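You operate a simulated robot arm through the tools that you are given. There is no shell and no other tool. Be economical: measure what you need, move in short steps, check, and stop when the job is done.

Carry out the task below with a simulated two-armed robot. There is one attempt and no reset: what you move stays moved.

JOB
Take the tea card and leave it on the orange tray. Take the leaf scoop and put it on the middle of the packing bench. Shut the collar drawer. Close the cup drawer. Take the red strip and put it on top of the white disc. Take the green card and leave it in the green crate. Fetch the steel block and set it on the grey table top. Fetch the red gauge and stand it on the white cam tag. Open the bench drawer. The order is free. Set down upright: steel block, red gauge.
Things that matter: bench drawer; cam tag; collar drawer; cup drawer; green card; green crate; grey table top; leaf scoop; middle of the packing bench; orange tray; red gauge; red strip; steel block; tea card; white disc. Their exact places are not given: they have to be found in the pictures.

It is judged by the outcome, as a careful person would: the job done as asked, and still so three seconds after it is handed in. It fails if anything else is knocked over, pushed out of place, dropped, spilled or broken.

ROBOT AND FRAMES
Two 7-joint arms with three-finger grippers on one trunk, on a base that drives. Base frame: it is fixed to the floor where the robot stands at the start and does not move with it; the origin is under the middle of the robot, x ahead of it, y to its left, z up. Readings come in m, degrees, newtons and seconds.
The left shoulder is at the start at [0.03, 0.124, 1.008], the right one opposite. With the tool pointing down near the work surface each hand reaches from about 0.16 to 0.3 m from the robot's upright axis, wherever it stands, measured 20 degrees to its own side. Places, roughly: bench drawer [-2.2, 0.7, 0.8]; cam tag [-3.25, -1, 0.75]; collar drawer [1.4, -1.2, 0.6]; cup drawer [1.4, -1.2, 0.8]; green card [-1.5, -3.5, 1]; green crate [-3, -0.75, 0.75]; grey table top [-0.8, -1.5, 0.8]; leaf scoop (25x8x5 cm) [0.8, 0, 0.9]; middle of the packing bench [-2.6, 0.9, 0.9]; orange tray (20x15x3 cm) [0.5, -0.1, 0.3]; red gauge [-3.25, -0.5, 0.75]; red strip (3x15x3 cm) [1.1, -2.5, 0.9]; steel block [-3.25, -1, 0.75]; tea card [0.5, 0, 1]; white disc (20x20x7 cm) [1.4, -1.8, 0.2]. Payload 2.2 kg a hand.
The TCP of each hand is the grasp point between the finger pads, 0.028 m short of the fingertips. In the tool frame z runs along the fingers and y along their closing line. Largest opening 0.102 m; the body of the gripper starts 0.071 m behind the TCP.
Orientation is that of the tool frame in the base frame, as [roll, pitch, yaw] about the fixed x, y, z axes, in that order (R = Rz(yaw) Ry(pitch) Rx(roll)). With the fingers straight down and closing along the base's y, the tool's x points along the base's -x, its y along +y and its z along -z.

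CONTROLS
- The arms move only by the tool send_rows. It takes "left_commands", "right_commands" or both (then of equal length, played together; a hand with none holds still); each is a list of rows, each an object of numbers (a shift or turn left out is 0, a gripper value left out holds the last): "hand": the opening, from 0 (shut) to 1 (fully open); "tx", "ty", "tz": the shift along the tool's x, y, z in cm; "wx", "wy", "wz": the turn, a rotation vector about the tool's x, y, z in degrees. In form: [{"hand": .., "tx": .., "ty": .., "tz": .., "wx": .., "wy": .., "wz": ..}, ...]. A call has 1 to 12 rows; each row shifts and turns the commanded pose from where the row before left it, along the tool's axes as they then stand. A row lasts 0.2 s, in which the tool goes at most 0.05 m and 8.6 degrees; a call with a longer step from one row to the next is refused whole, and so is a gripper value outside its range. Where a pose cannot be reached the arm comes as near as it can. A force on the tool above 40 N (or 10 N above the force at the start of the call, whichever is more), or a blocked arm, ends the call early, and 0.2 s more pass. Each finger halts on what it meets, pressing with about 43 N; the grip force reading is that of the motor and also rises with nothing between the fingers. The clock runs only during rows and for 0.2 s after the last one: add rows that do not move to give the fingers time. The reply holds the time, the measured pose of the TCP, the force on the tool along the base axes, the opening and the grip force, in the units named above and with some noise, with the torque about the TCP (base axes, N m) and any sound that the robot's microphone picked up.
- Cameras (640 x 400 px; columns grow to the right, rows downward): "scene" is now at [0.0413, -0.0138, 1.7185]; the picture's right is [-0.17, -0.98, 0.00], its down [-0.79, 0.14, -0.60] and it looks along [0.59, -0.10, -0.80] (base axes); focal length 262 px, centre (320, 200). "left" rides on the left gripper at [0.072, 0.038, -0.086] in its tool frame; the picture's right is [-0.47, 0.89, 0.00], its down [-0.60, -0.32, -0.73] and it looks along [-0.65, -0.34, 0.68] (tool axes); focal length 256 px, centre (320, 200). "right" rides on the right gripper at [0.069, 0.044, -0.086] in its tool frame; the picture's right is [-0.53, 0.85, 0.00], its down [-0.58, -0.36, -0.73] and it looks along [-0.62, -0.39, 0.68] (tool axes); focal length 256 px, centre (320, 200).
- get_image(camera): a new picture of that camera. It takes no simulated time.
- raise_lower(by): slides the trunk up (or, below 0, down) by that many m; the arms and the scene camera ride with it, the base frame stays. It gives what a move gives, with no picture.
- base_move(legs): drives the robot by 1 to 6 legs, each [ahead, left, turn to the left] in m, m and degrees, along the robot's own axes; the way and the turn of a leg run together, so that a leg with both is an arc; at most 1.5 m and 180 degrees a leg. The arms and the cameras ride along, it lands a little off, and it stops where it bumps. It gives what a move gives.
- pan_tilt(pan, tilt): turns the head with the scene camera to pan (to the left, within 143 degrees either way) and tilt (down, from -29 to 69), counted from straight ahead of the robot. It gives what a move gives.
- pixel_to_xyz(camera, pixels): for up to 12 pixels [column, row] of the newest picture of that camera ("zoom" is the newest enlarged one), the place [x, y, z] in the base frame of the surface seen there, good to about 0.003 m. It takes no simulated time.
- inspect(camera, box): a new picture of the part [left, top, right, bottom] of that camera's present view, enlarged. It takes no simulated time.
- finish_job(): hands the job in; it is judged then, once.

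Keep the steps short. Do not move on a guess: measure, check each grasp and each placing, and mend mistakes. In all there are 145 turns and 190 pictures (those below and enlarged ones count). Leave the grippers open and the arms clear of the work at the hand-in unless told otherwise, and finish with a single line.

The tools are called after ">>>" as a command line: name --argument value ..., lists and objects as JSON in quotes. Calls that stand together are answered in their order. send_rows: Moves the arms, as the interface text tells. Its arguments: {"type":"object","properties":{"left_commands":{"type":"array"},"right_commands":{"type":"array"}},"required":[]} The other tools are called the same way: raise_lower (by) slides the trunk up or down; base_move (legs) drives the base; pan_tilt (pan, tilt) turns the head that bears the scene camera; get_image (camera) takes a picture; pixel_to_xyz (camera, pixels) gives the place of the surface under pixels of a picture; inspect (camera, box) takes an enlarged picture of a part of a camera's view; finish_job () hands the job in.

At the start:

```text
clock: 0.0
left_ee_pos: [0.614, 0.2087, 1.1806]
left_tool_rot: [-179.8, 0.2, -180.0]
left_ft_force: [0.3, -1.0, -0.5]
left_torque: [0.03, -0.01, 0.0]
left_grip_width: 0.102
left_gripper_force: 0.1
right_ee_pos: [0.4228, -0.2563, 1.0966]
right_tool_rot: [-179.9, 0.0, 180.0]
right_ft_force: [0.3, -0.8, 0.4]
right_torque: [0.01, 0.0, -0.03]
right_grip_width: 0.1022
right_gripper_force: 0.1
trunk travel left (down, up): [-0.25, 0.29]
robot x, y, heading: [0.0015, -0.0002, 0.1]
head pan, tilt: [-10.0, 53.1]
```

scene: 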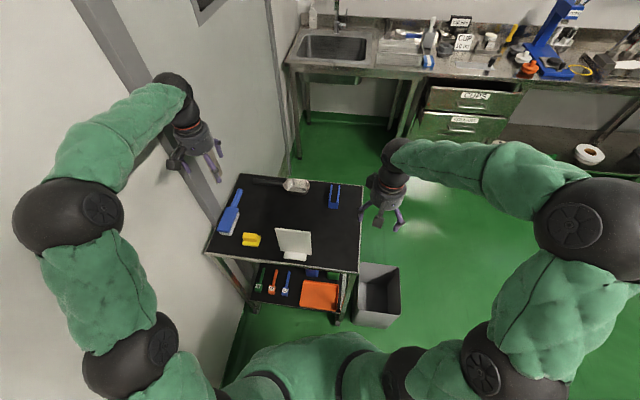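
right: 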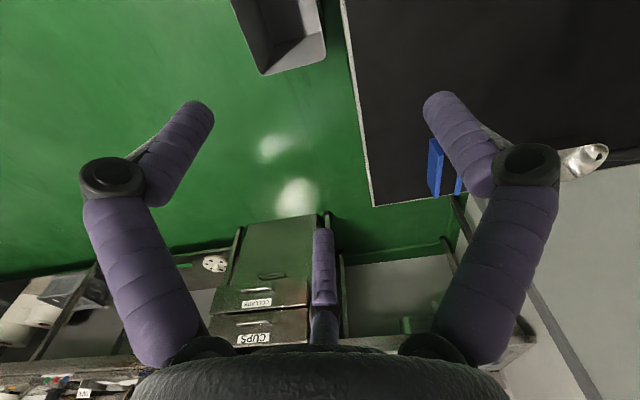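
left: 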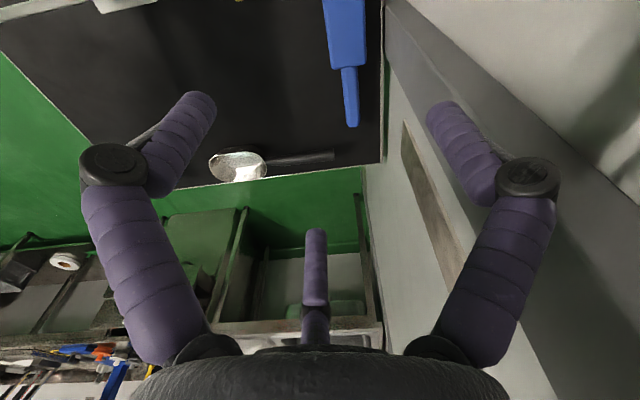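

I see a black cart ahead with a white card (295,243), a scoop (295,185) and the orange tray (320,293) on the lower shelf. I'll enlarge the cart and measure it.

>>> inspect --camera "scene" --box '[200, 160, 420, 330]'

>>> pixel_to_xyz --camera "scene" --pixels '[[281, 231], [310, 234], [310, 256], [280, 250], [295, 258], [295, 185], [258, 180], [320, 293], [210, 250], [357, 268], [240, 177], [360, 187]]'

```text
2.35 times, centred on (310, 245) of scene
```

zoom: 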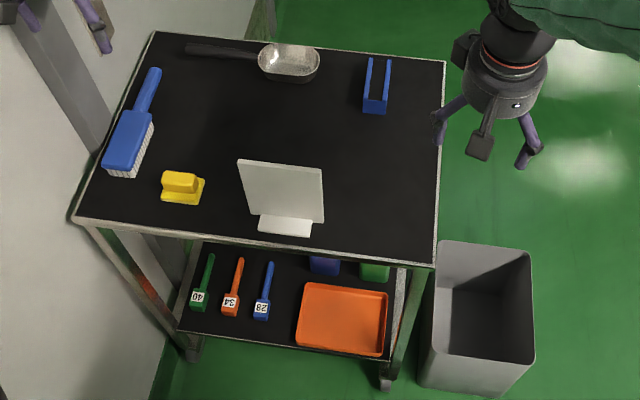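

```text
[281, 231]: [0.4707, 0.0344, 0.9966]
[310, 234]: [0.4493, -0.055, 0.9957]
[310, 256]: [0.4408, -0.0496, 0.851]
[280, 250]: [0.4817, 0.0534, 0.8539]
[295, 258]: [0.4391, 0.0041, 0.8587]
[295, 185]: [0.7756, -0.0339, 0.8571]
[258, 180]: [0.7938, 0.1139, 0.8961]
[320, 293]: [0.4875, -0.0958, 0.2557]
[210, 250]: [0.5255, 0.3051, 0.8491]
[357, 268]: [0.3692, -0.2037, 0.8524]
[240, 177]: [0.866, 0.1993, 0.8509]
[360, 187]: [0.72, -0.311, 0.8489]
```

The table top is at z≈0.85 and turned about -17°. I'll enlarge the card and tray more and measure both.

>>> inspect --camera "scene" --box '[260, 220, 350, 315]'

>>> inspect --camera "right" --box '[400, 0, 640, 220]'

>>> pixel_to_xyz --camera "scene" --pixels '[[279, 229], [312, 232], [309, 253], [283, 247], [288, 253], [303, 257], [290, 258], [306, 282], [332, 285], [331, 309], [303, 304], [275, 300]]'

```text
4.21 times, centred on (305, 268) of scene
```

zoom: 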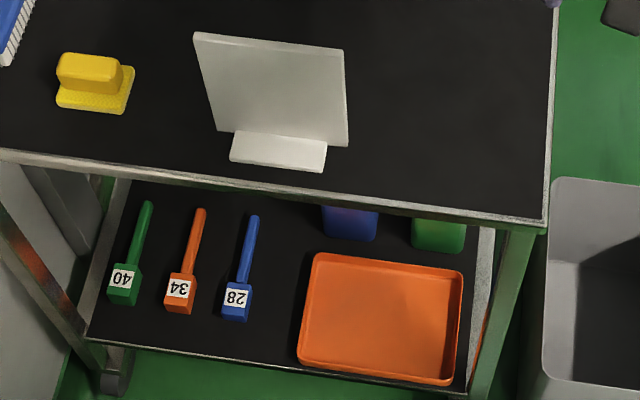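

```text
1.82 times, centred on (520, 110) of right
```

zoom: 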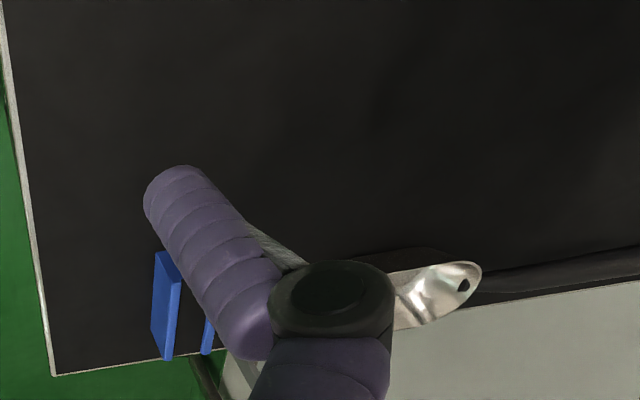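

```text
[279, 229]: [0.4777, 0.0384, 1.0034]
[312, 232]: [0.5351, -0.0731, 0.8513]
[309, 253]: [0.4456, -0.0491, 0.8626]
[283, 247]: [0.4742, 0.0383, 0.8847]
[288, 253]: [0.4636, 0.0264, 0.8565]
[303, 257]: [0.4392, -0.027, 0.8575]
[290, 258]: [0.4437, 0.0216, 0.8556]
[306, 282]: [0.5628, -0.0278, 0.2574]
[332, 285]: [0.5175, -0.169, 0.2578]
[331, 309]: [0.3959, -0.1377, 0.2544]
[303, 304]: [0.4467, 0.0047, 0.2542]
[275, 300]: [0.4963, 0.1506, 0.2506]
```

The card stands upright on a small foot. I'll grasp its upper right corner with the right hand at 45°, pointing left and down with the fingers closing through the card. That lets me later slip it upright under the table top onto the tray. First I turn the right hand in place, yaw +74°.

>>> send_rows --right_commands '[{"wz": -8.27, "hand": 1}, {"wz": -8.27}, {"wz": -8.27}, {"wz": -8.27}, {"wz": -8.27}, {"wz": -8.27}, {"wz": -8.27}, {"wz": -8.27}, {"wz": -8.27}, {"wy": -8}, {"wy": -8}, {"wy": -8}]'

>>> send_rows --right_commands '[{"wy": -8}, {"wy": -8}, {"wy": -5}]'

>>> get_image --camera "right"

>>> get_image --camera "scene"

```text
clock: 2.6
left_ee_pos: [0.6136, 0.2095, 1.1805]
left_tool_rot: [-180.0, 0.2, 180.0]
left_ft_force: [0.0, 0.2, -0.1]
left_torque: [0.01, -0.01, 0.04]
left_grip_width: 0.102
left_gripper_force: 0.0
right_ee_pos: [0.4212, -0.2557, 1.096]
right_tool_rot: [180.0, 24.2, -105.6]
right_ft_force: [-0.8, -0.8, -0.4]
right_torque: [0.0, 0.0, 0.01]
right_grip_width: 0.102
right_gripper_force: 0.0
trunk travel left (down, up): [-0.25, 0.29]
robot x, y, heading: [0.0012, 0.002, -0.2]
head pan, tilt: [-10.0, 53.1]
```

```text
clock: 3.4
left_ee_pos: [0.6134, 0.2073, 1.1797]
left_tool_rot: [-180.0, 0.1, -180.0]
left_ft_force: [-0.1, 0.3, 0.5]
left_torque: [0.0, 0.0, 0.0]
left_grip_width: 0.1022
left_gripper_force: 0.0
right_ee_pos: [0.4226, -0.2559, 1.0951]
right_tool_rot: [-179.9, 45.1, -105.5]
right_ft_force: [-0.3, 0.2, 0.0]
right_torque: [0.02, 0.01, -0.01]
right_grip_width: 0.1018
right_gripper_force: 0.1
trunk travel left (down, up): [-0.25, 0.29]
robot x, y, heading: [0.0022, 0.0001, -0.1]
head pan, tilt: [-10.0, 53.1]
```

```text
183 pictures are left
```

right: 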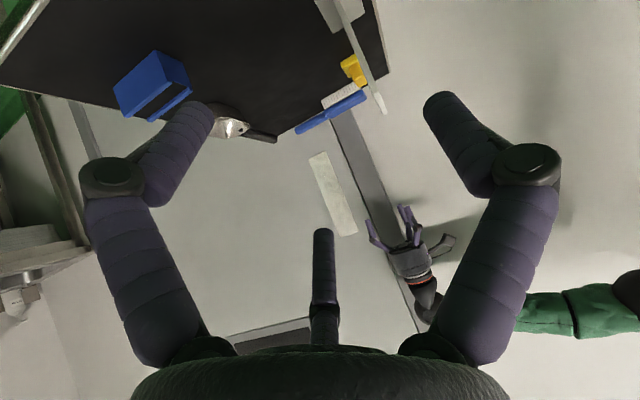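

```text
182 pictures are left
```

scene: 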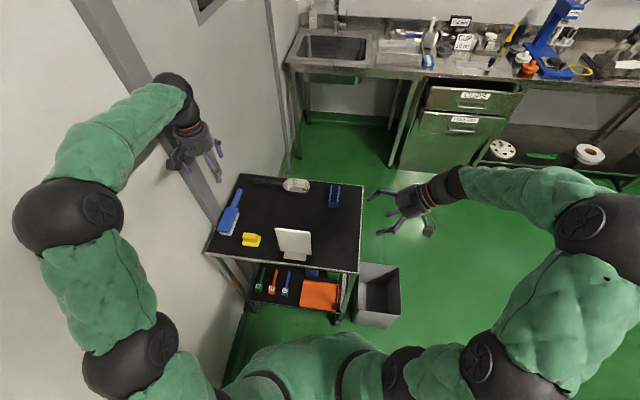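

The hand reached its orientation. The card shows edge-on at about (355,50) in the right view. I'll enlarge it to measure its edge points.

>>> inspect --camera "right" --box '[300, 0, 420, 120]'

>>> pixel_to_xyz --camera "scene" --pixels '[[277, 229], [278, 231], [294, 231], [309, 232], [309, 240], [308, 250], [295, 245], [280, 240]]'

>>> inspect --camera "scene" --box '[260, 220, 330, 270]'

```text
3.33 times, centred on (360, 60) of right
```

zoom: 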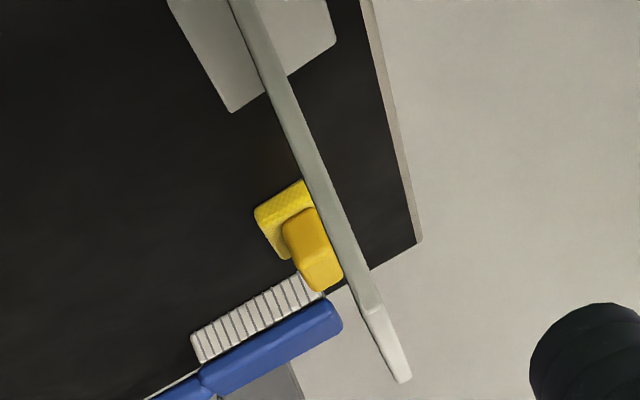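

```text
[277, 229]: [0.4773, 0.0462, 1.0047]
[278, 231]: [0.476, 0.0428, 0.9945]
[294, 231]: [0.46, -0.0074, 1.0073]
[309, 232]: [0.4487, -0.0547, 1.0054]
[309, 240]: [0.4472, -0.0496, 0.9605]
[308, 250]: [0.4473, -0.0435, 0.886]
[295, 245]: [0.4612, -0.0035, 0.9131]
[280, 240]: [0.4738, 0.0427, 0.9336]
```

```text
8.00 times, centred on (295, 245) of scene
```

zoom: 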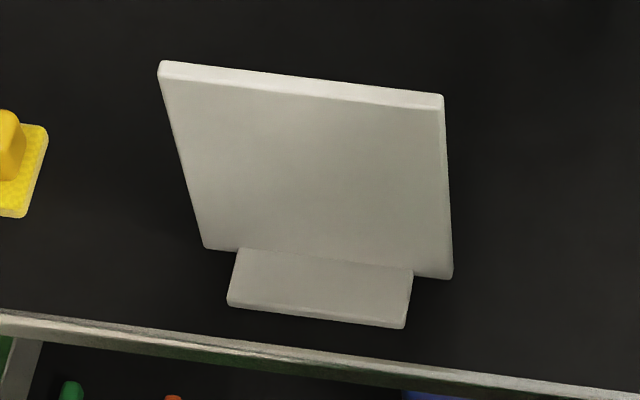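

The card is about 8 mm thick, with its front face from (0.476,0.043) to (0.449,-0.055) and its top at z=1.005. I'll line up across the card first, then slide in along the fingers to 5 cm short.

>>> send_rows --right_commands '[{"tx": -3.9, "ty": 1.24}, {"tx": -3.9, "ty": 1.24}, {"tz": 4.5}, {"tz": 4.5}, {"tz": 4.5}, {"tz": 4.5}, {}]'

>>> get_image --camera "right"

>>> get_image --camera "scene"

```text
clock: 5.0
left_ee_pos: [0.6137, 0.2083, 1.1805]
left_tool_rot: [-180.0, 0.1, 180.0]
left_ft_force: [-0.1, 0.2, 0.2]
left_torque: [0.0, -0.01, -0.01]
left_grip_width: 0.1021
left_gripper_force: 0.1
right_ee_pos: [0.45, -0.0725, 1.022]
right_tool_rot: [180.0, 45.1, -105.7]
right_ft_force: [0.1, 0.3, -0.2]
right_torque: [0.01, 0.03, -0.01]
right_grip_width: 0.102
right_gripper_force: 0.2
trunk travel left (down, up): [-0.25, 0.29]
robot x, y, heading: [-0.0033, -0.0015, -0.0]
head pan, tilt: [-10.0, 53.1]
```

```text
179 pictures are left
```

right: 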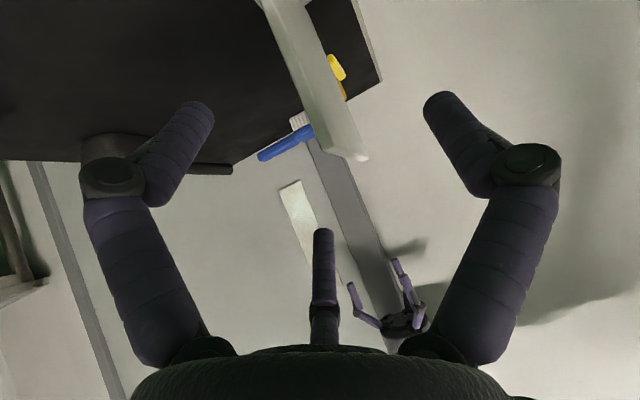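

```text
178 pictures are left
```

scene: 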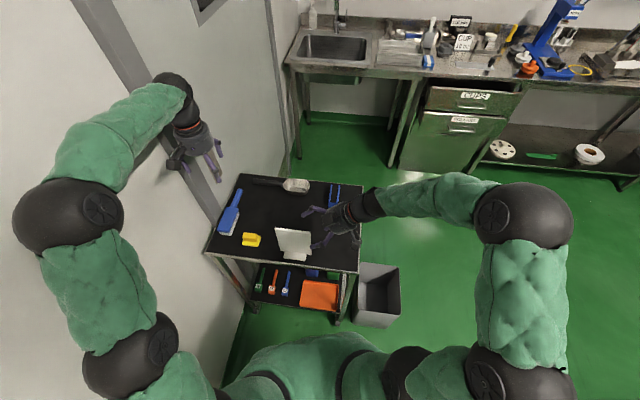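

Aligned, with the card between the fingers. I'll advance 5 cm and close.

>>> send_rows --right_commands '[{"tz": 2.5}, {"tz": 2.6}, {"hand": 0}, {}, {}, {}]'

>>> get_image --camera "right"

```text
clock: 6.4
left_ee_pos: [0.6149, 0.2089, 1.1787]
left_tool_rot: [-179.9, 0.1, -180.0]
left_ft_force: [0.5, 0.1, 0.0]
left_torque: [-0.02, 0.05, 0.02]
left_grip_width: 0.1021
left_gripper_force: 0.0
right_ee_pos: [0.4588, -0.038, 0.9857]
right_tool_rot: [-180.0, 45.0, -105.6]
right_ft_force: [-0.6, 0.2, -0.8]
right_torque: [-0.01, -0.04, 0.02]
right_grip_width: 0.0137
right_gripper_force: 40.0
trunk travel left (down, up): [-0.25, 0.29]
robot x, y, heading: [0.0051, -0.0001, -0.3]
head pan, tilt: [-10.0, 53.1]
```

```text
177 pictures are left
```

right: 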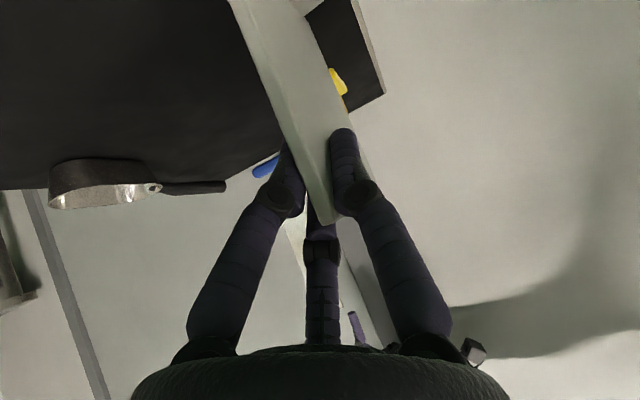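

Gripped (1.4 cm, 40 N). I'll lift straight up 12 cm with the right hand, and raise the idle left hand too.

>>> send_rows --right_commands '[{"tx": -2.12, "tz": -2.12}, {"tx": -2.12, "tz": -2.12}, {"tx": -2.12, "tz": -2.12}, {"tx": -2.12, "tz": -2.12}]' --left_commands '[{"tz": -4}, {"tz": -4}, {"tz": -4}, {"tz": -4}]'

>>> base_move --legs '[[-0.35, 0, 0]]'

>>> send_rows --right_commands '[{"wx": 5.87, "wz": 5.87}, {"wx": 5.87, "wz": 5.87}, {"wx": 5.87, "wz": 5.87}, {"wx": 5.87, "wz": 5.87}, {"wx": 5.87, "wz": 5.87}, {"wx": 5.87, "wz": 5.87}, {"wx": 5.87, "wz": 5.87}, {"wx": 5.87, "wz": 5.87}, {"wx": 5.87, "wz": 5.87}, {"wx": 5.87, "wz": 5.87}, {"wx": 5.87, "wz": 5.87}]'

>>> get_image --camera "scene"

```text
clock: 7.4
left_ee_pos: [0.6133, 0.2082, 1.3416]
left_tool_rot: [-179.8, 0.1, 179.9]
left_ft_force: [-0.1, -0.2, -0.4]
left_torque: [0.0, 0.02, 0.01]
left_grip_width: 0.1019
left_gripper_force: 0.0
right_ee_pos: [0.4559, -0.0382, 1.1073]
right_tool_rot: [179.7, 45.0, -105.7]
right_ft_force: [-0.5, 0.8, -1.6]
right_torque: [0.02, 0.03, 0.01]
right_grip_width: 0.0135
right_gripper_force: 40.4
trunk travel left (down, up): [-0.25, 0.29]
robot x, y, heading: [-0.0026, -0.0001, 0.1]
head pan, tilt: [-10.0, 53.1]
```

```text
clock: 8.4
left_ee_pos: [0.5699, 0.2085, 1.3444]
left_tool_rot: [-180.0, 0.4, 179.8]
left_ft_force: [-0.4, 0.3, 1.3]
left_torque: [0.01, -0.09, -0.02]
left_grip_width: 0.1024
left_gripper_force: 0.1
right_ee_pos: [0.4138, -0.0383, 1.1096]
right_tool_rot: [180.0, 45.0, -105.5]
right_ft_force: [-1.0, 1.2, -1.4]
right_torque: [-0.06, -0.04, -0.05]
right_grip_width: 0.0137
right_gripper_force: 40.4
trunk travel left (down, up): [-0.25, 0.29]
robot x, y, heading: [-0.0407, -0.0018, -0.3]
head pan, tilt: [-10.0, 53.1]
stopped in leg 1: the robot was blocked; the commanded pose is now the measured one
```

```text
clock: 10.8
left_ee_pos: [0.5742, 0.2086, 1.3411]
left_tool_rot: [-179.9, -0.1, 179.9]
left_ft_force: [-0.2, -0.3, 0.6]
left_torque: [0.01, -0.02, 0.03]
left_grip_width: 0.1021
left_gripper_force: 0.1
right_ee_pos: [0.419, -0.0371, 1.1067]
right_tool_rot: [-179.9, 44.9, 162.9]
right_ft_force: [-0.7, 0.6, -0.2]
right_torque: [-0.02, 0.02, -0.01]
right_grip_width: 0.0134
right_gripper_force: 40.6
trunk travel left (down, up): [-0.25, 0.29]
robot x, y, heading: [-0.0374, -0.0015, -0.5]
head pan, tilt: [-10.0, 53.1]
```

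```text
176 pictures are left
```

scene: 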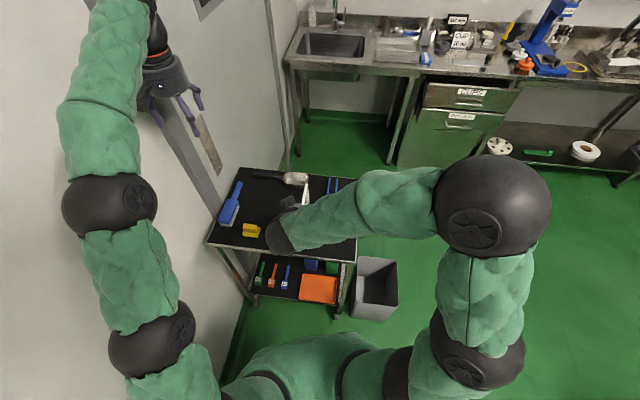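

The base hit something after 4 cm, and the card is still held. I'll look behind the robot on both sides.

>>> pan_tilt --pan 140 --tilt 45

>>> get_image --camera "scene"

>>> pan_tilt --pan -140 --tilt 45

>>> get_image --camera "scene"

>>> pan_tilt --pan -80 --tilt 40

>>> get_image --camera "scene"

```text
clock: 13.2
left_ee_pos: [0.574, 0.2087, 1.3412]
left_tool_rot: [-179.9, 0.0, 180.0]
left_ft_force: [-0.7, 0.8, 0.3]
left_torque: [-0.01, 0.01, -0.02]
left_grip_width: 0.102
left_gripper_force: 0.1
right_ee_pos: [0.4189, -0.0364, 1.106]
right_tool_rot: [-179.9, 45.0, 163.1]
right_ft_force: [0.5, 0.8, -1.7]
right_torque: [-0.02, 0.02, 0.04]
right_grip_width: 0.0135
right_gripper_force: 40.2
trunk travel left (down, up): [-0.25, 0.29]
robot x, y, heading: [-0.0368, 0.004, -0.1]
head pan, tilt: [140.0, 45.0]
```

```text
175 pictures are left
```

scene: 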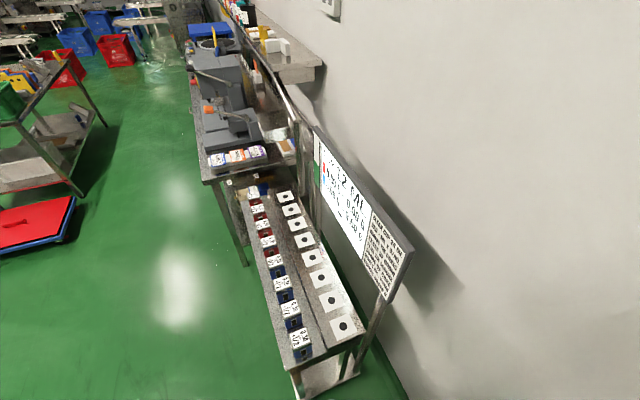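

```text
clock: 17.0
left_ee_pos: [0.5735, 0.2083, 1.3412]
left_tool_rot: [-179.9, 0.0, 179.8]
left_ft_force: [-0.2, 0.0, 0.3]
left_torque: [-0.01, -0.01, 0.02]
left_grip_width: 0.1022
left_gripper_force: 0.1
right_ee_pos: [0.4171, -0.037, 1.1073]
right_tool_rot: [-179.9, 45.0, 163.1]
right_ft_force: [-0.6, 0.9, -0.8]
right_torque: [0.0, 0.01, 0.01]
right_grip_width: 0.0134
right_gripper_force: 40.7
trunk travel left (down, up): [-0.25, 0.29]
robot x, y, heading: [-0.0393, -0.0025, -0.1]
head pan, tilt: [-140.0, 45.0]
```

```text
174 pictures are left
```

scene: 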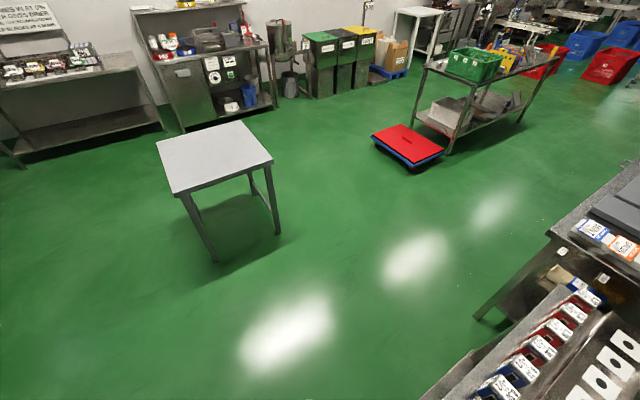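

```text
clock: 18.3
left_ee_pos: [0.5739, 0.2086, 1.3413]
left_tool_rot: [-179.9, -0.1, 179.9]
left_ft_force: [0.4, -0.1, -0.4]
left_torque: [-0.01, 0.03, -0.06]
left_grip_width: 0.1019
left_gripper_force: 0.0
right_ee_pos: [0.4181, -0.037, 1.1082]
right_tool_rot: [-180.0, 45.0, 163.1]
right_ft_force: [-0.2, 0.4, 0.1]
right_torque: [-0.01, 0.04, 0.0]
right_grip_width: 0.0132
right_gripper_force: 39.7
trunk travel left (down, up): [-0.25, 0.29]
robot x, y, heading: [-0.0372, -0.0005, 0.1]
head pan, tilt: [-80.0, 40.0]
```

```text
173 pictures are left
```

scene: 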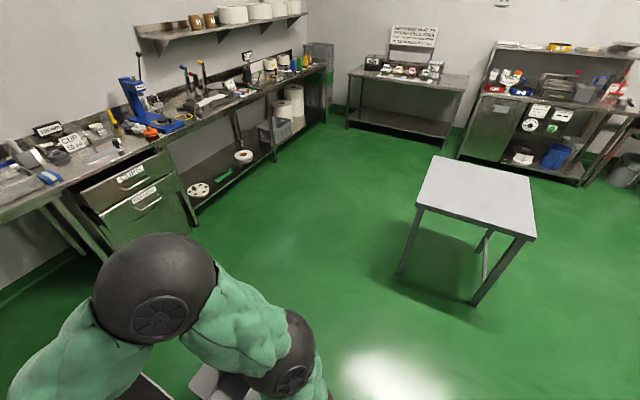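

Behind is a rack of dies, and it looks undisturbed. I'll stay here, draw the card back toward the robot with the arm, and look.

>>> send_rows --right_commands '[{"tx": 2.78, "tz": -2.78, "ty": -0.65}, {"tx": 2.78, "tz": -2.78, "ty": -0.65}, {"tx": 2.78, "tz": -2.78, "ty": -0.65}, {"tx": 2.78, "tz": -2.78, "ty": -0.65}, {}]'

>>> pan_tilt --pan -10 --tilt 62

>>> get_image --camera "scene"

```text
clock: 19.5
left_ee_pos: [0.5745, 0.2082, 1.3407]
left_tool_rot: [-180.0, 0.0, 179.9]
left_ft_force: [1.1, -0.6, -0.4]
left_torque: [-0.02, 0.03, 0.01]
left_grip_width: 0.1019
left_gripper_force: 0.1
right_ee_pos: [0.2595, -0.0163, 1.1059]
right_tool_rot: [-180.0, 44.9, 162.9]
right_ft_force: [0.6, 0.6, -1.2]
right_torque: [0.01, 0.06, 0.0]
right_grip_width: 0.0134
right_gripper_force: 40.0
trunk travel left (down, up): [-0.25, 0.29]
robot x, y, heading: [-0.0343, 0.001, -0.1]
head pan, tilt: [-80.0, 40.0]
```

```text
clock: 20.9
left_ee_pos: [0.574, 0.2084, 1.3412]
left_tool_rot: [-180.0, 0.0, -180.0]
left_ft_force: [0.2, 0.5, -0.5]
left_torque: [0.0, 0.0, 0.03]
left_grip_width: 0.102
left_gripper_force: 0.0
right_ee_pos: [0.2594, -0.0171, 1.1068]
right_tool_rot: [180.0, 44.9, 163.1]
right_ft_force: [0.7, 0.0, -0.6]
right_torque: [0.01, 0.04, 0.02]
right_grip_width: 0.0133
right_gripper_force: 40.4
trunk travel left (down, up): [-0.25, 0.29]
robot x, y, heading: [-0.0383, 0.0012, -0.1]
head pan, tilt: [-10.0, 62.0]
```

```text
172 pictures are left
```

scene: 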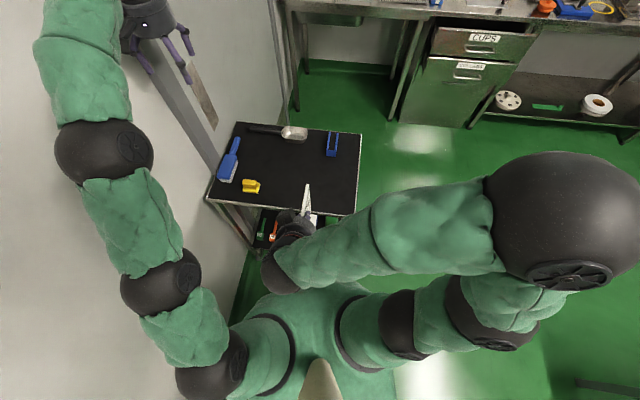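

The card is clear of the table edge. Before lowering I'll measure the robot's own green body in front and the table edge.

>>> pixel_to_xyz --camera "scene" --pixels '[[300, 300], [320, 290], [270, 305], [260, 270], [240, 300], [308, 190], [306, 212], [320, 212], [352, 213]]'

>>> raise_lower --by -0.12

>>> get_image --camera "scene"

```text
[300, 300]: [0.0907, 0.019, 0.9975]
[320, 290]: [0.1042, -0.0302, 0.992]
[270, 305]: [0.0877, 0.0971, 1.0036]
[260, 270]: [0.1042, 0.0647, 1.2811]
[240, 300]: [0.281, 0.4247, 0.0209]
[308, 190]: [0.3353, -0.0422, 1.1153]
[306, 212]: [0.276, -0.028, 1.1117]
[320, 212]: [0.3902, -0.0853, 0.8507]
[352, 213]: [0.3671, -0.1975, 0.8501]
```

```text
clock: 22.4
left_ee_pos: [0.5735, 0.2079, 1.2219]
left_tool_rot: [-179.9, 0.0, 179.9]
left_ft_force: [0.3, 0.9, -0.4]
left_torque: [-0.02, 0.01, -0.01]
left_grip_width: 0.1021
left_gripper_force: 0.1
right_ee_pos: [0.2596, -0.017, 0.9862]
right_tool_rot: [180.0, 44.9, 163.0]
right_ft_force: [0.1, 0.3, -1.7]
right_torque: [0.02, 0.07, 0.01]
right_grip_width: 0.0133
right_gripper_force: 40.0
trunk travel left (down, up): [-0.13, 0.41]
robot x, y, heading: [-0.0422, 0.0007, -0.1]
head pan, tilt: [-10.0, 62.0]
```

```text
171 pictures are left
```

scene: 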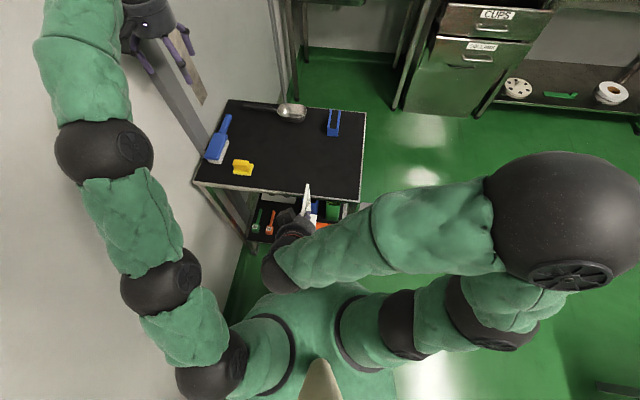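

Clear. I'll lower the trunk the rest of the way, then bring the hand down to z≈0.45.

>>> raise_lower --by -0.12

>>> send_rows --right_commands '[{"tx": 2.9, "tz": 2.9}, {"tx": 2.9, "tz": 2.9}, {"tx": 2.9, "tz": 2.9}, {"tx": 2.9, "tz": 2.9}, {"tx": 2.9, "tz": 2.9}, {"tx": 2.9, "tz": 2.9}, {"tx": 2.9, "tz": 2.9}, {"tx": 2.9, "tz": 2.9}, {"tx": 2.9, "tz": 2.9}, {"tx": 2.9, "tz": 2.9}, {}]'

>>> get_image --camera "scene"

>>> get_image --camera "right"

```text
clock: 23.9
left_ee_pos: [0.5732, 0.2094, 1.1027]
left_tool_rot: [-179.9, 0.1, 179.9]
left_ft_force: [0.4, -0.4, -0.1]
left_torque: [0.01, 0.01, 0.02]
left_grip_width: 0.1021
left_gripper_force: 0.0
right_ee_pos: [0.2591, -0.016, 0.8664]
right_tool_rot: [179.9, 44.9, 163.1]
right_ft_force: [-0.5, -0.8, 0.4]
right_torque: [-0.01, 0.06, 0.01]
right_grip_width: 0.0136
right_gripper_force: 39.4
trunk travel left (down, up): [-0.01, 0.53]
robot x, y, heading: [-0.0378, 0.0002, 0.1]
head pan, tilt: [-10.0, 62.0]
```

```text
clock: 26.5
left_ee_pos: [0.5732, 0.2088, 1.1027]
left_tool_rot: [-179.9, -0.1, 180.0]
left_ft_force: [1.4, 0.1, 0.7]
left_torque: [-0.01, 0.0, 0.01]
left_grip_width: 0.1017
left_gripper_force: 0.2
right_ee_pos: [0.3273, 0.0362, 0.491]
right_tool_rot: [167.6, 48.9, 151.6]
right_ft_force: [0.6, 0.0, -1.4]
right_torque: [0.02, 0.04, -0.02]
right_grip_width: 0.0135
right_gripper_force: 39.6
trunk travel left (down, up): [-0.01, 0.53]
robot x, y, heading: [-0.04, 0.0027, 0.0]
head pan, tilt: [-10.0, 62.0]
stopped in row 11 (right hand): the arm was blocked; the commanded pose is now the measured one
```

```text
170 pictures are left
```

scene: 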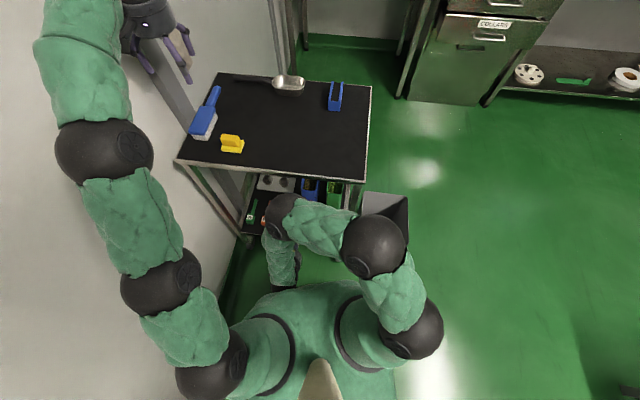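

```text
169 pictures are left
```

right: 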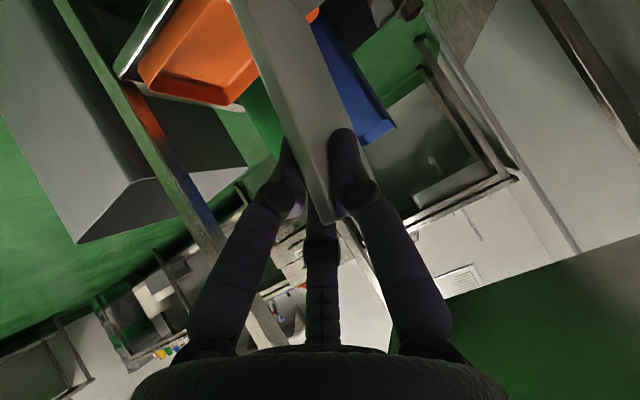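

The arm ran out of room close to the body at z=0.49, below the table top. The card is still held. The target farther ahead should suit the arm better, so I'll correct the orientation and move toward the tray at this height.

>>> send_rows --right_commands '[{"tx": -1.5, "ty": -1.64, "tz": 1.9, "wx": 2, "wy": 2.35, "wz": -3.65}, {"tx": -1.5, "ty": -1.64, "tz": 1.9, "wx": 2, "wy": 2.35, "wz": -3.65}, {"tx": -1.5, "ty": -1.64, "tz": 1.9}, {"tx": -1.5, "ty": -1.64, "tz": 1.9}, {}]'

>>> get_image --camera "right"

>>> get_image --camera "scene"

```text
clock: 27.7
left_ee_pos: [0.5746, 0.2087, 1.1018]
left_tool_rot: [-179.9, -0.1, 179.9]
left_ft_force: [-0.3, 0.1, -0.1]
left_torque: [0.02, 0.03, 0.02]
left_grip_width: 0.1021
left_gripper_force: 0.1
right_ee_pos: [0.3991, -0.055, 0.4763]
right_tool_rot: [180.0, 44.8, 163.1]
right_ft_force: [-0.1, -0.3, -2.2]
right_torque: [-0.01, 0.05, -0.01]
right_grip_width: 0.0135
right_gripper_force: 40.3
trunk travel left (down, up): [-0.01, 0.53]
robot x, y, heading: [-0.0391, 0.0031, -0.2]
head pan, tilt: [-10.0, 62.0]
```

```text
168 pictures are left
```

right: 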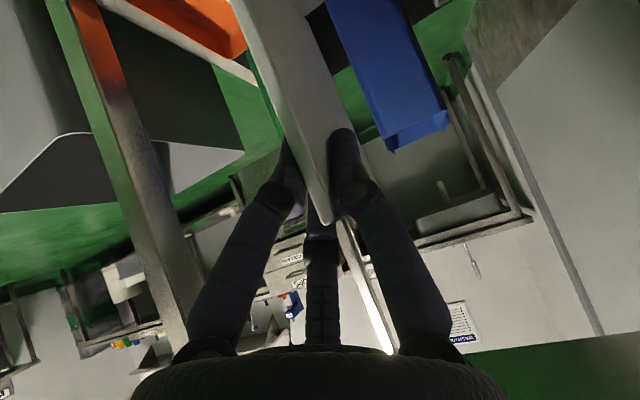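

```text
167 pictures are left
```

scene: 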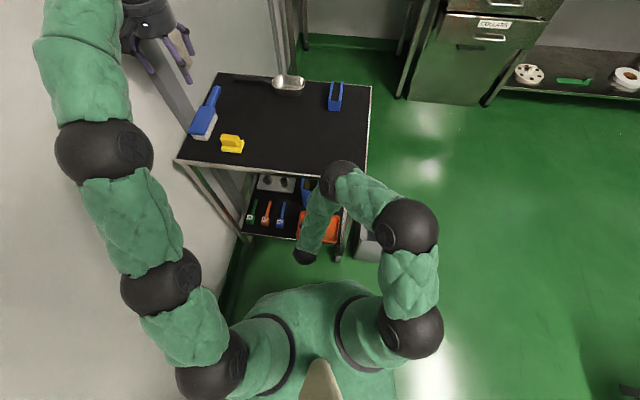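

The orientation is exact. I'll check the clearance of the elbow ball at (340,175) against the table edge, and of the blue bin behind the tray against the card tip.

>>> pixel_to_xyz --camera "scene" --pixels '[[340, 167], [325, 170], [330, 190], [305, 255], [300, 170], [310, 185], [307, 180], [330, 230], [303, 232]]'

>>> pixel_to_xyz --camera "right" --pixels '[[390, 150], [445, 120], [345, 60], [220, 20], [240, 50], [170, 15], [255, 75], [330, 5], [300, 100], [230, 5]]'

>>> inspect --camera "scene" --box '[230, 150, 390, 270]'

```text
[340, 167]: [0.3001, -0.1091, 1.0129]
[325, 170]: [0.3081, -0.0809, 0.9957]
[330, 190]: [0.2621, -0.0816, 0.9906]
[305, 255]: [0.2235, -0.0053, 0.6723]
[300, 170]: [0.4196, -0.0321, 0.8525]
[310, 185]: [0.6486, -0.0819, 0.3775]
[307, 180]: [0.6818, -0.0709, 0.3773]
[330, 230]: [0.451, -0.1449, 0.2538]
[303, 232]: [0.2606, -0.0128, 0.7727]
```

```text
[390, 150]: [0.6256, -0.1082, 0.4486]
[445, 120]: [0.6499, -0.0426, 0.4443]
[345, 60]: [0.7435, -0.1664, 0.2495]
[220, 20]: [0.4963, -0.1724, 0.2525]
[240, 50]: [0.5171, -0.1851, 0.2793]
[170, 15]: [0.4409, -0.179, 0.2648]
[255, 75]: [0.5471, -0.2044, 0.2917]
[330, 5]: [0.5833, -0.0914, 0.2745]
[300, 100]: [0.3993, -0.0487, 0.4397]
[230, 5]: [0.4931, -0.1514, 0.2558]
```

```text
3.33 times, centred on (310, 210) of scene
```

zoom: 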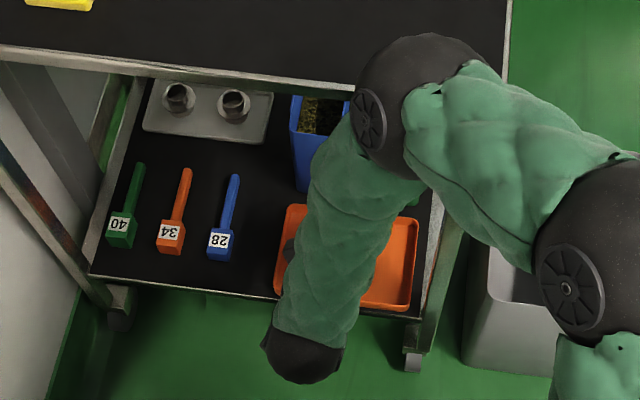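

There's plenty of clearance. I'll move forward 5.5 cm over the tray, then lower to about 1 cm above its floor.

>>> send_rows --right_commands '[{"tx": -1.96, "ty": -0.5, "tz": 1.96}, {"tx": -1.96, "ty": -0.5, "tz": 1.96}, {"tx": 1.8, "tz": 1.8}, {"tx": 1.8, "tz": 1.8}, {"tx": 1.5, "tz": 1.5}, {}]'

>>> get_image --camera "right"

>>> inspect --camera "scene" --box '[270, 160, 390, 260]'

```text
clock: 29.1
left_ee_pos: [0.5725, 0.2078, 1.1017]
left_tool_rot: [-179.9, 0.1, 179.9]
left_ft_force: [0.0, 0.1, 1.1]
left_torque: [0.0, 0.02, 0.03]
left_grip_width: 0.1021
left_gripper_force: 0.1
right_ee_pos: [0.4498, -0.0808, 0.4078]
right_tool_rot: [-180.0, 45.2, 162.9]
right_ft_force: [-2.5, 1.0, 20.8]
right_torque: [-0.33, -1.66, 0.02]
right_grip_width: 0.0136
right_gripper_force: 40.3
trunk travel left (down, up): [-0.01, 0.53]
robot x, y, heading: [-0.0361, -0.0027, -0.3]
head pan, tilt: [-10.0, 62.0]
```

```text
165 pictures are left
```

right: 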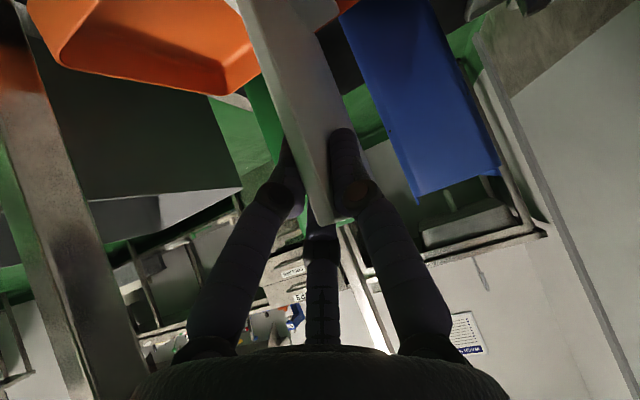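

```text
4.00 times, centred on (330, 210) of scene
```

zoom: 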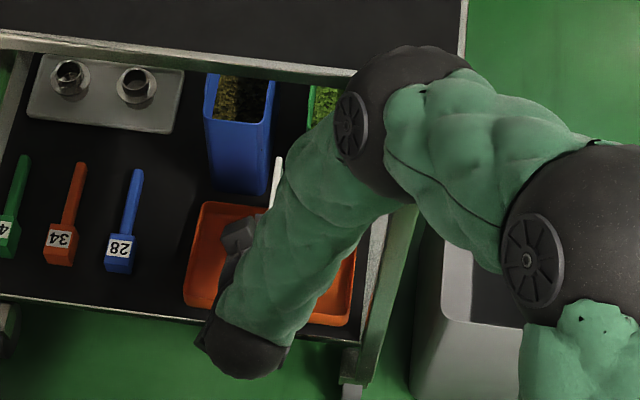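

The card touched at 20.8 N, and the torque puts the contact about 8 cm ahead of the TCP, so it is probably on the far rim. I'll raise 2 cm and measure the tray rim precisely.

>>> send_rows --right_commands '[{"tx": -1.5, "tz": -1.5}, {}]'

>>> inspect --camera "scene" --box '[305, 200, 375, 250]'

>>> inspect --camera "right" --box '[0, 0, 360, 120]'

>>> pixel_to_xyz --camera "scene" --pixels '[[317, 235], [318, 237], [321, 211], [322, 213], [330, 211], [355, 238], [356, 240], [337, 240], [326, 237], [335, 213], [358, 222]]'

>>> pixel_to_xyz --camera "right" --pixels '[[60, 60], [50, 30], [222, 90], [215, 60], [258, 75], [30, 5], [310, 20], [330, 15], [150, 80]]'

```text
clock: 29.7
left_ee_pos: [0.5739, 0.2092, 1.1015]
left_tool_rot: [-179.9, 0.0, 179.9]
left_ft_force: [0.6, -0.5, -0.3]
left_torque: [-0.02, 0.01, -0.01]
left_grip_width: 0.1021
left_gripper_force: 0.0
right_ee_pos: [0.4488, -0.0821, 0.4253]
right_tool_rot: [-179.8, 44.9, 163.0]
right_ft_force: [0.0, 0.4, -0.5]
right_torque: [-0.01, 0.04, 0.0]
right_grip_width: 0.0137
right_gripper_force: 39.8
trunk travel left (down, up): [-0.01, 0.53]
robot x, y, heading: [-0.038, -0.0007, 0.2]
head pan, tilt: [-10.0, 62.0]
```

```text
8.00 times, centred on (340, 225) of scene
```

zoom: 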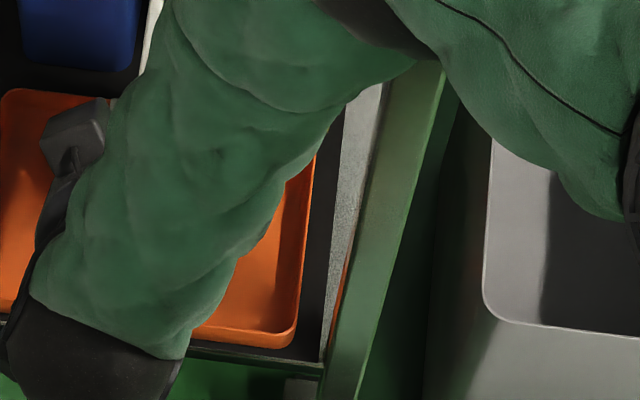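

```text
1.78 times, centred on (180, 60) of right
```

zoom: 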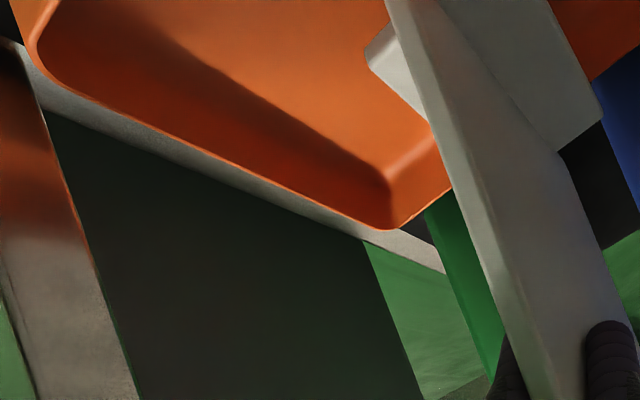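

```text
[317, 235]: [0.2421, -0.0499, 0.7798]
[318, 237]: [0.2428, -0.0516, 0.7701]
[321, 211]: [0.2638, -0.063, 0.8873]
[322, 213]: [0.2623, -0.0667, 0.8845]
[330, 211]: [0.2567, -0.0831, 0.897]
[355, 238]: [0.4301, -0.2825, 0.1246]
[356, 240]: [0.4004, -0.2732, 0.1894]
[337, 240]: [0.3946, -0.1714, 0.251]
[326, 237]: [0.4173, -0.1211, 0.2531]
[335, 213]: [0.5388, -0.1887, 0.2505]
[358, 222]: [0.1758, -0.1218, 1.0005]
```

```text
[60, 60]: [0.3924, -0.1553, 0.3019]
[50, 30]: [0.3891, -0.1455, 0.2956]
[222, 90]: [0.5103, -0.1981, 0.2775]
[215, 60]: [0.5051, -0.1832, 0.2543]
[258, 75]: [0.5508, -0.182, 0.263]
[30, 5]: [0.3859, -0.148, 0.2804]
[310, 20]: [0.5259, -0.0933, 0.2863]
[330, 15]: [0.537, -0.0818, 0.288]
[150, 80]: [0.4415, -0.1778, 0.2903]
```

The tray is about 14 cm deep inside and the card is 10.5 cm wide, so it sits tight against the sloped back wall. I'll turn the card 30° left about the vertical, which makes it more diagonal, and then lower in small steps.

>>> send_rows --right_commands '[{"wx": -5.3, "wz": -5.3}, {"wx": -5.3, "wz": -5.3}, {"wx": -5.3, "wz": -5.3}, {"wx": -5.3, "wz": -5.3}, {"tx": 0.7, "tz": 0.7}, {"tx": 0.7, "tz": 0.7}, {"tx": 0.35, "tz": 0.35}, {}]'

>>> get_image --camera "right"

```text
clock: 31.5
left_ee_pos: [0.5647, 0.2099, 1.1078]
left_tool_rot: [-179.9, 0.6, 179.8]
left_ft_force: [-1.3, 0.7, -0.4]
left_torque: [0.05, 0.01, -0.01]
left_grip_width: 0.1021
left_gripper_force: 0.0
right_ee_pos: [0.4457, -0.0844, 0.4099]
right_tool_rot: [-179.7, 45.4, -167.0]
right_ft_force: [0.3, -0.3, -0.7]
right_torque: [0.03, 0.05, -0.01]
right_grip_width: 0.0134
right_gripper_force: 40.1
trunk travel left (down, up): [-0.01, 0.53]
robot x, y, heading: [-0.0367, 0.0028, -0.1]
head pan, tilt: [-10.0, 62.0]
```

```text
161 pictures are left
```

right: 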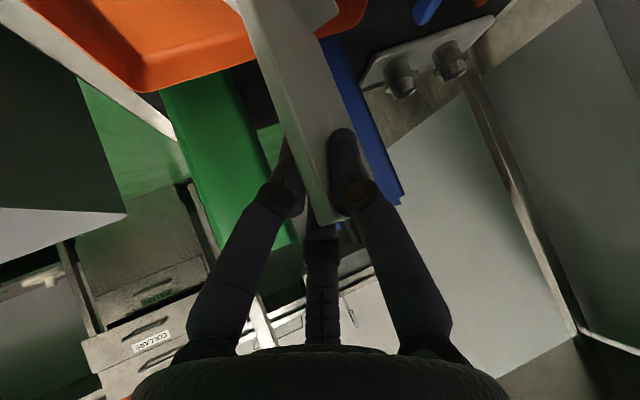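

The pose is 1 cm higher than commanded and the whole robot leans slightly, so some part of the arm may be touching. I'll look.

>>> get_image --camera "scene"

>>> get_image --camera "left"

>>> send_rows --right_commands '[{}]'

```text
160 pictures are left
```

scene: 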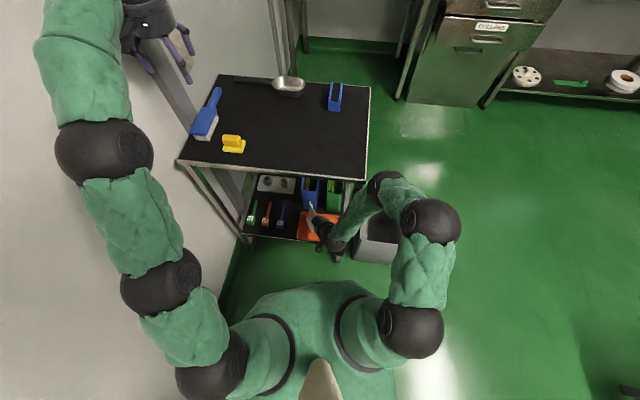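

```text
159 pictures are left
```

left: 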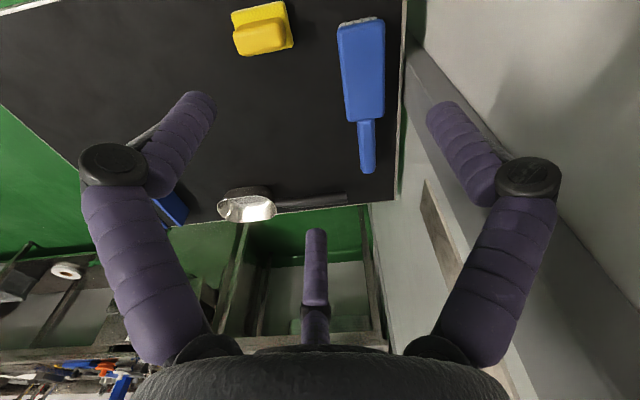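

```text
clock: 31.9
left_ee_pos: [0.5631, 0.2094, 1.1077]
left_tool_rot: [-179.9, 0.5, 180.0]
left_ft_force: [0.3, -0.3, 0.3]
left_torque: [0.02, -0.01, -0.04]
left_grip_width: 0.102
left_gripper_force: 0.1
right_ee_pos: [0.4462, -0.0843, 0.4099]
right_tool_rot: [-179.6, 45.5, -167.1]
right_ft_force: [0.5, -0.1, -1.2]
right_torque: [-0.01, 0.03, -0.03]
right_grip_width: 0.0135
right_gripper_force: 40.1
trunk travel left (down, up): [-0.01, 0.53]
robot x, y, heading: [-0.0373, 0.0023, -0.1]
head pan, tilt: [-10.0, 62.0]
```

I have a clear view of the hand now. I'll zoom to find the contact.

>>> inspect --camera "scene" --box '[285, 160, 415, 270]'

>>> pixel_to_xyz --camera "scene" --pixels '[[384, 180], [362, 210], [350, 225], [338, 250], [360, 258], [345, 180], [372, 215], [313, 205], [322, 225]]'

```text
3.64 times, centred on (350, 215) of scene
```

zoom: 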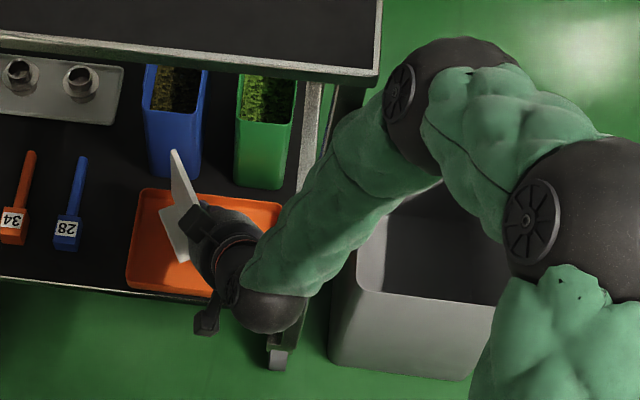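

```text
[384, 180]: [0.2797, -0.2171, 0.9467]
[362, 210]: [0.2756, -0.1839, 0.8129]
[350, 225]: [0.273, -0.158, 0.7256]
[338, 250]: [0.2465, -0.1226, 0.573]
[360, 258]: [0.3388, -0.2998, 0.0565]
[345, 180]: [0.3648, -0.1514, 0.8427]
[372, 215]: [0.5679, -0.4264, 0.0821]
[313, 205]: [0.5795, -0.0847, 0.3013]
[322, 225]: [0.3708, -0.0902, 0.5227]
```

The forearm seems to be leaning on the cart's front right corner. I'll ease off by shifting the card 3.5 cm left within the tray and up 1 cm, then check that the lean goes away.

>>> send_rows --right_commands '[{"tx": -0.7, "tz": -0.7}, {"tx": -0.6, "tz": 0.6, "ty": 1.5}, {"tx": -0.6, "tz": 0.6, "ty": 1.5}, {}]'

>>> inspect --camera "scene" --box '[285, 160, 415, 270]'

```text
clock: 32.9
left_ee_pos: [0.5676, 0.21, 1.1051]
left_tool_rot: [-180.0, 0.4, 179.9]
left_ft_force: [-0.2, 0.3, 0.1]
left_torque: [0.01, -0.02, 0.02]
left_grip_width: 0.1021
left_gripper_force: 0.1
right_ee_pos: [0.4533, -0.0449, 0.4164]
right_tool_rot: [-180.0, 45.1, -167.0]
right_ft_force: [-0.8, 0.6, -0.5]
right_torque: [0.01, 0.01, 0.0]
right_grip_width: 0.0133
right_gripper_force: 40.1
trunk travel left (down, up): [-0.01, 0.53]
robot x, y, heading: [-0.0371, -0.0007, 0.1]
head pan, tilt: [-10.0, 62.0]
```

```text
3.64 times, centred on (350, 215) of scene
```

zoom: 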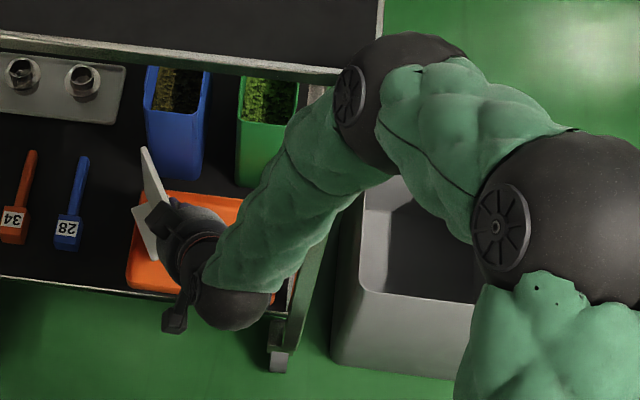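

The elbow ball is still resting near the table corner. I'll raise the trunk 8 cm to lift the elbow, then lower just the hand by the same amount.

>>> raise_lower --by 0.08

>>> send_rows --right_commands '[{"tx": 1.8, "tz": 1.8}, {"tx": 1.8, "tz": 1.8}, {"tx": 1.8, "tz": 1.8}, {}]'

>>> inspect --camera "scene" --box '[285, 160, 415, 270]'

```text
clock: 34.1
left_ee_pos: [0.5699, 0.2096, 1.1841]
left_tool_rot: [-179.9, 0.3, 179.9]
left_ft_force: [-0.6, -0.3, -0.1]
left_torque: [-0.02, -0.04, 0.0]
left_grip_width: 0.1022
left_gripper_force: 0.0
right_ee_pos: [0.4592, -0.0504, 0.4982]
right_tool_rot: [-179.7, 45.4, -167.0]
right_ft_force: [0.1, 0.1, -0.9]
right_torque: [0.03, 0.04, 0.02]
right_grip_width: 0.0133
right_gripper_force: 40.6
trunk travel left (down, up): [-0.09, 0.45]
robot x, y, heading: [-0.0359, -0.0025, 0.0]
head pan, tilt: [-10.0, 62.0]
```

```text
clock: 35.1
left_ee_pos: [0.5741, 0.2089, 1.1808]
left_tool_rot: [-179.9, 0.1, 179.8]
left_ft_force: [-0.8, -0.9, 1.1]
left_torque: [0.02, -0.01, -0.02]
left_grip_width: 0.1021
left_gripper_force: 0.0
right_ee_pos: [0.4524, -0.0486, 0.4156]
right_tool_rot: [179.8, 44.6, -167.2]
right_ft_force: [0.0, -0.7, -0.6]
right_torque: [0.01, 0.05, 0.03]
right_grip_width: 0.0133
right_gripper_force: 40.1
trunk travel left (down, up): [-0.09, 0.45]
robot x, y, heading: [-0.0391, -0.0023, -0.1]
head pan, tilt: [-10.0, 62.0]
```

```text
3.64 times, centred on (350, 215) of scene
```

zoom: 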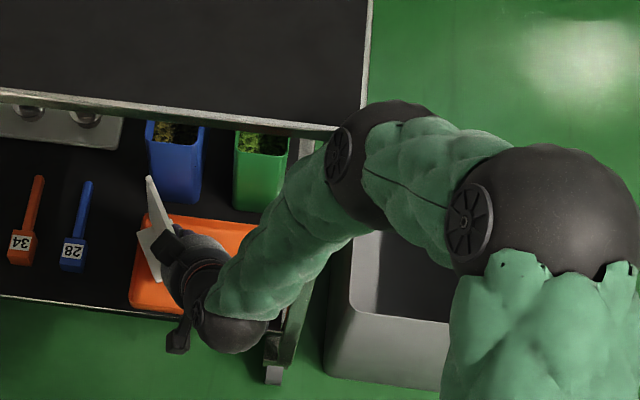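

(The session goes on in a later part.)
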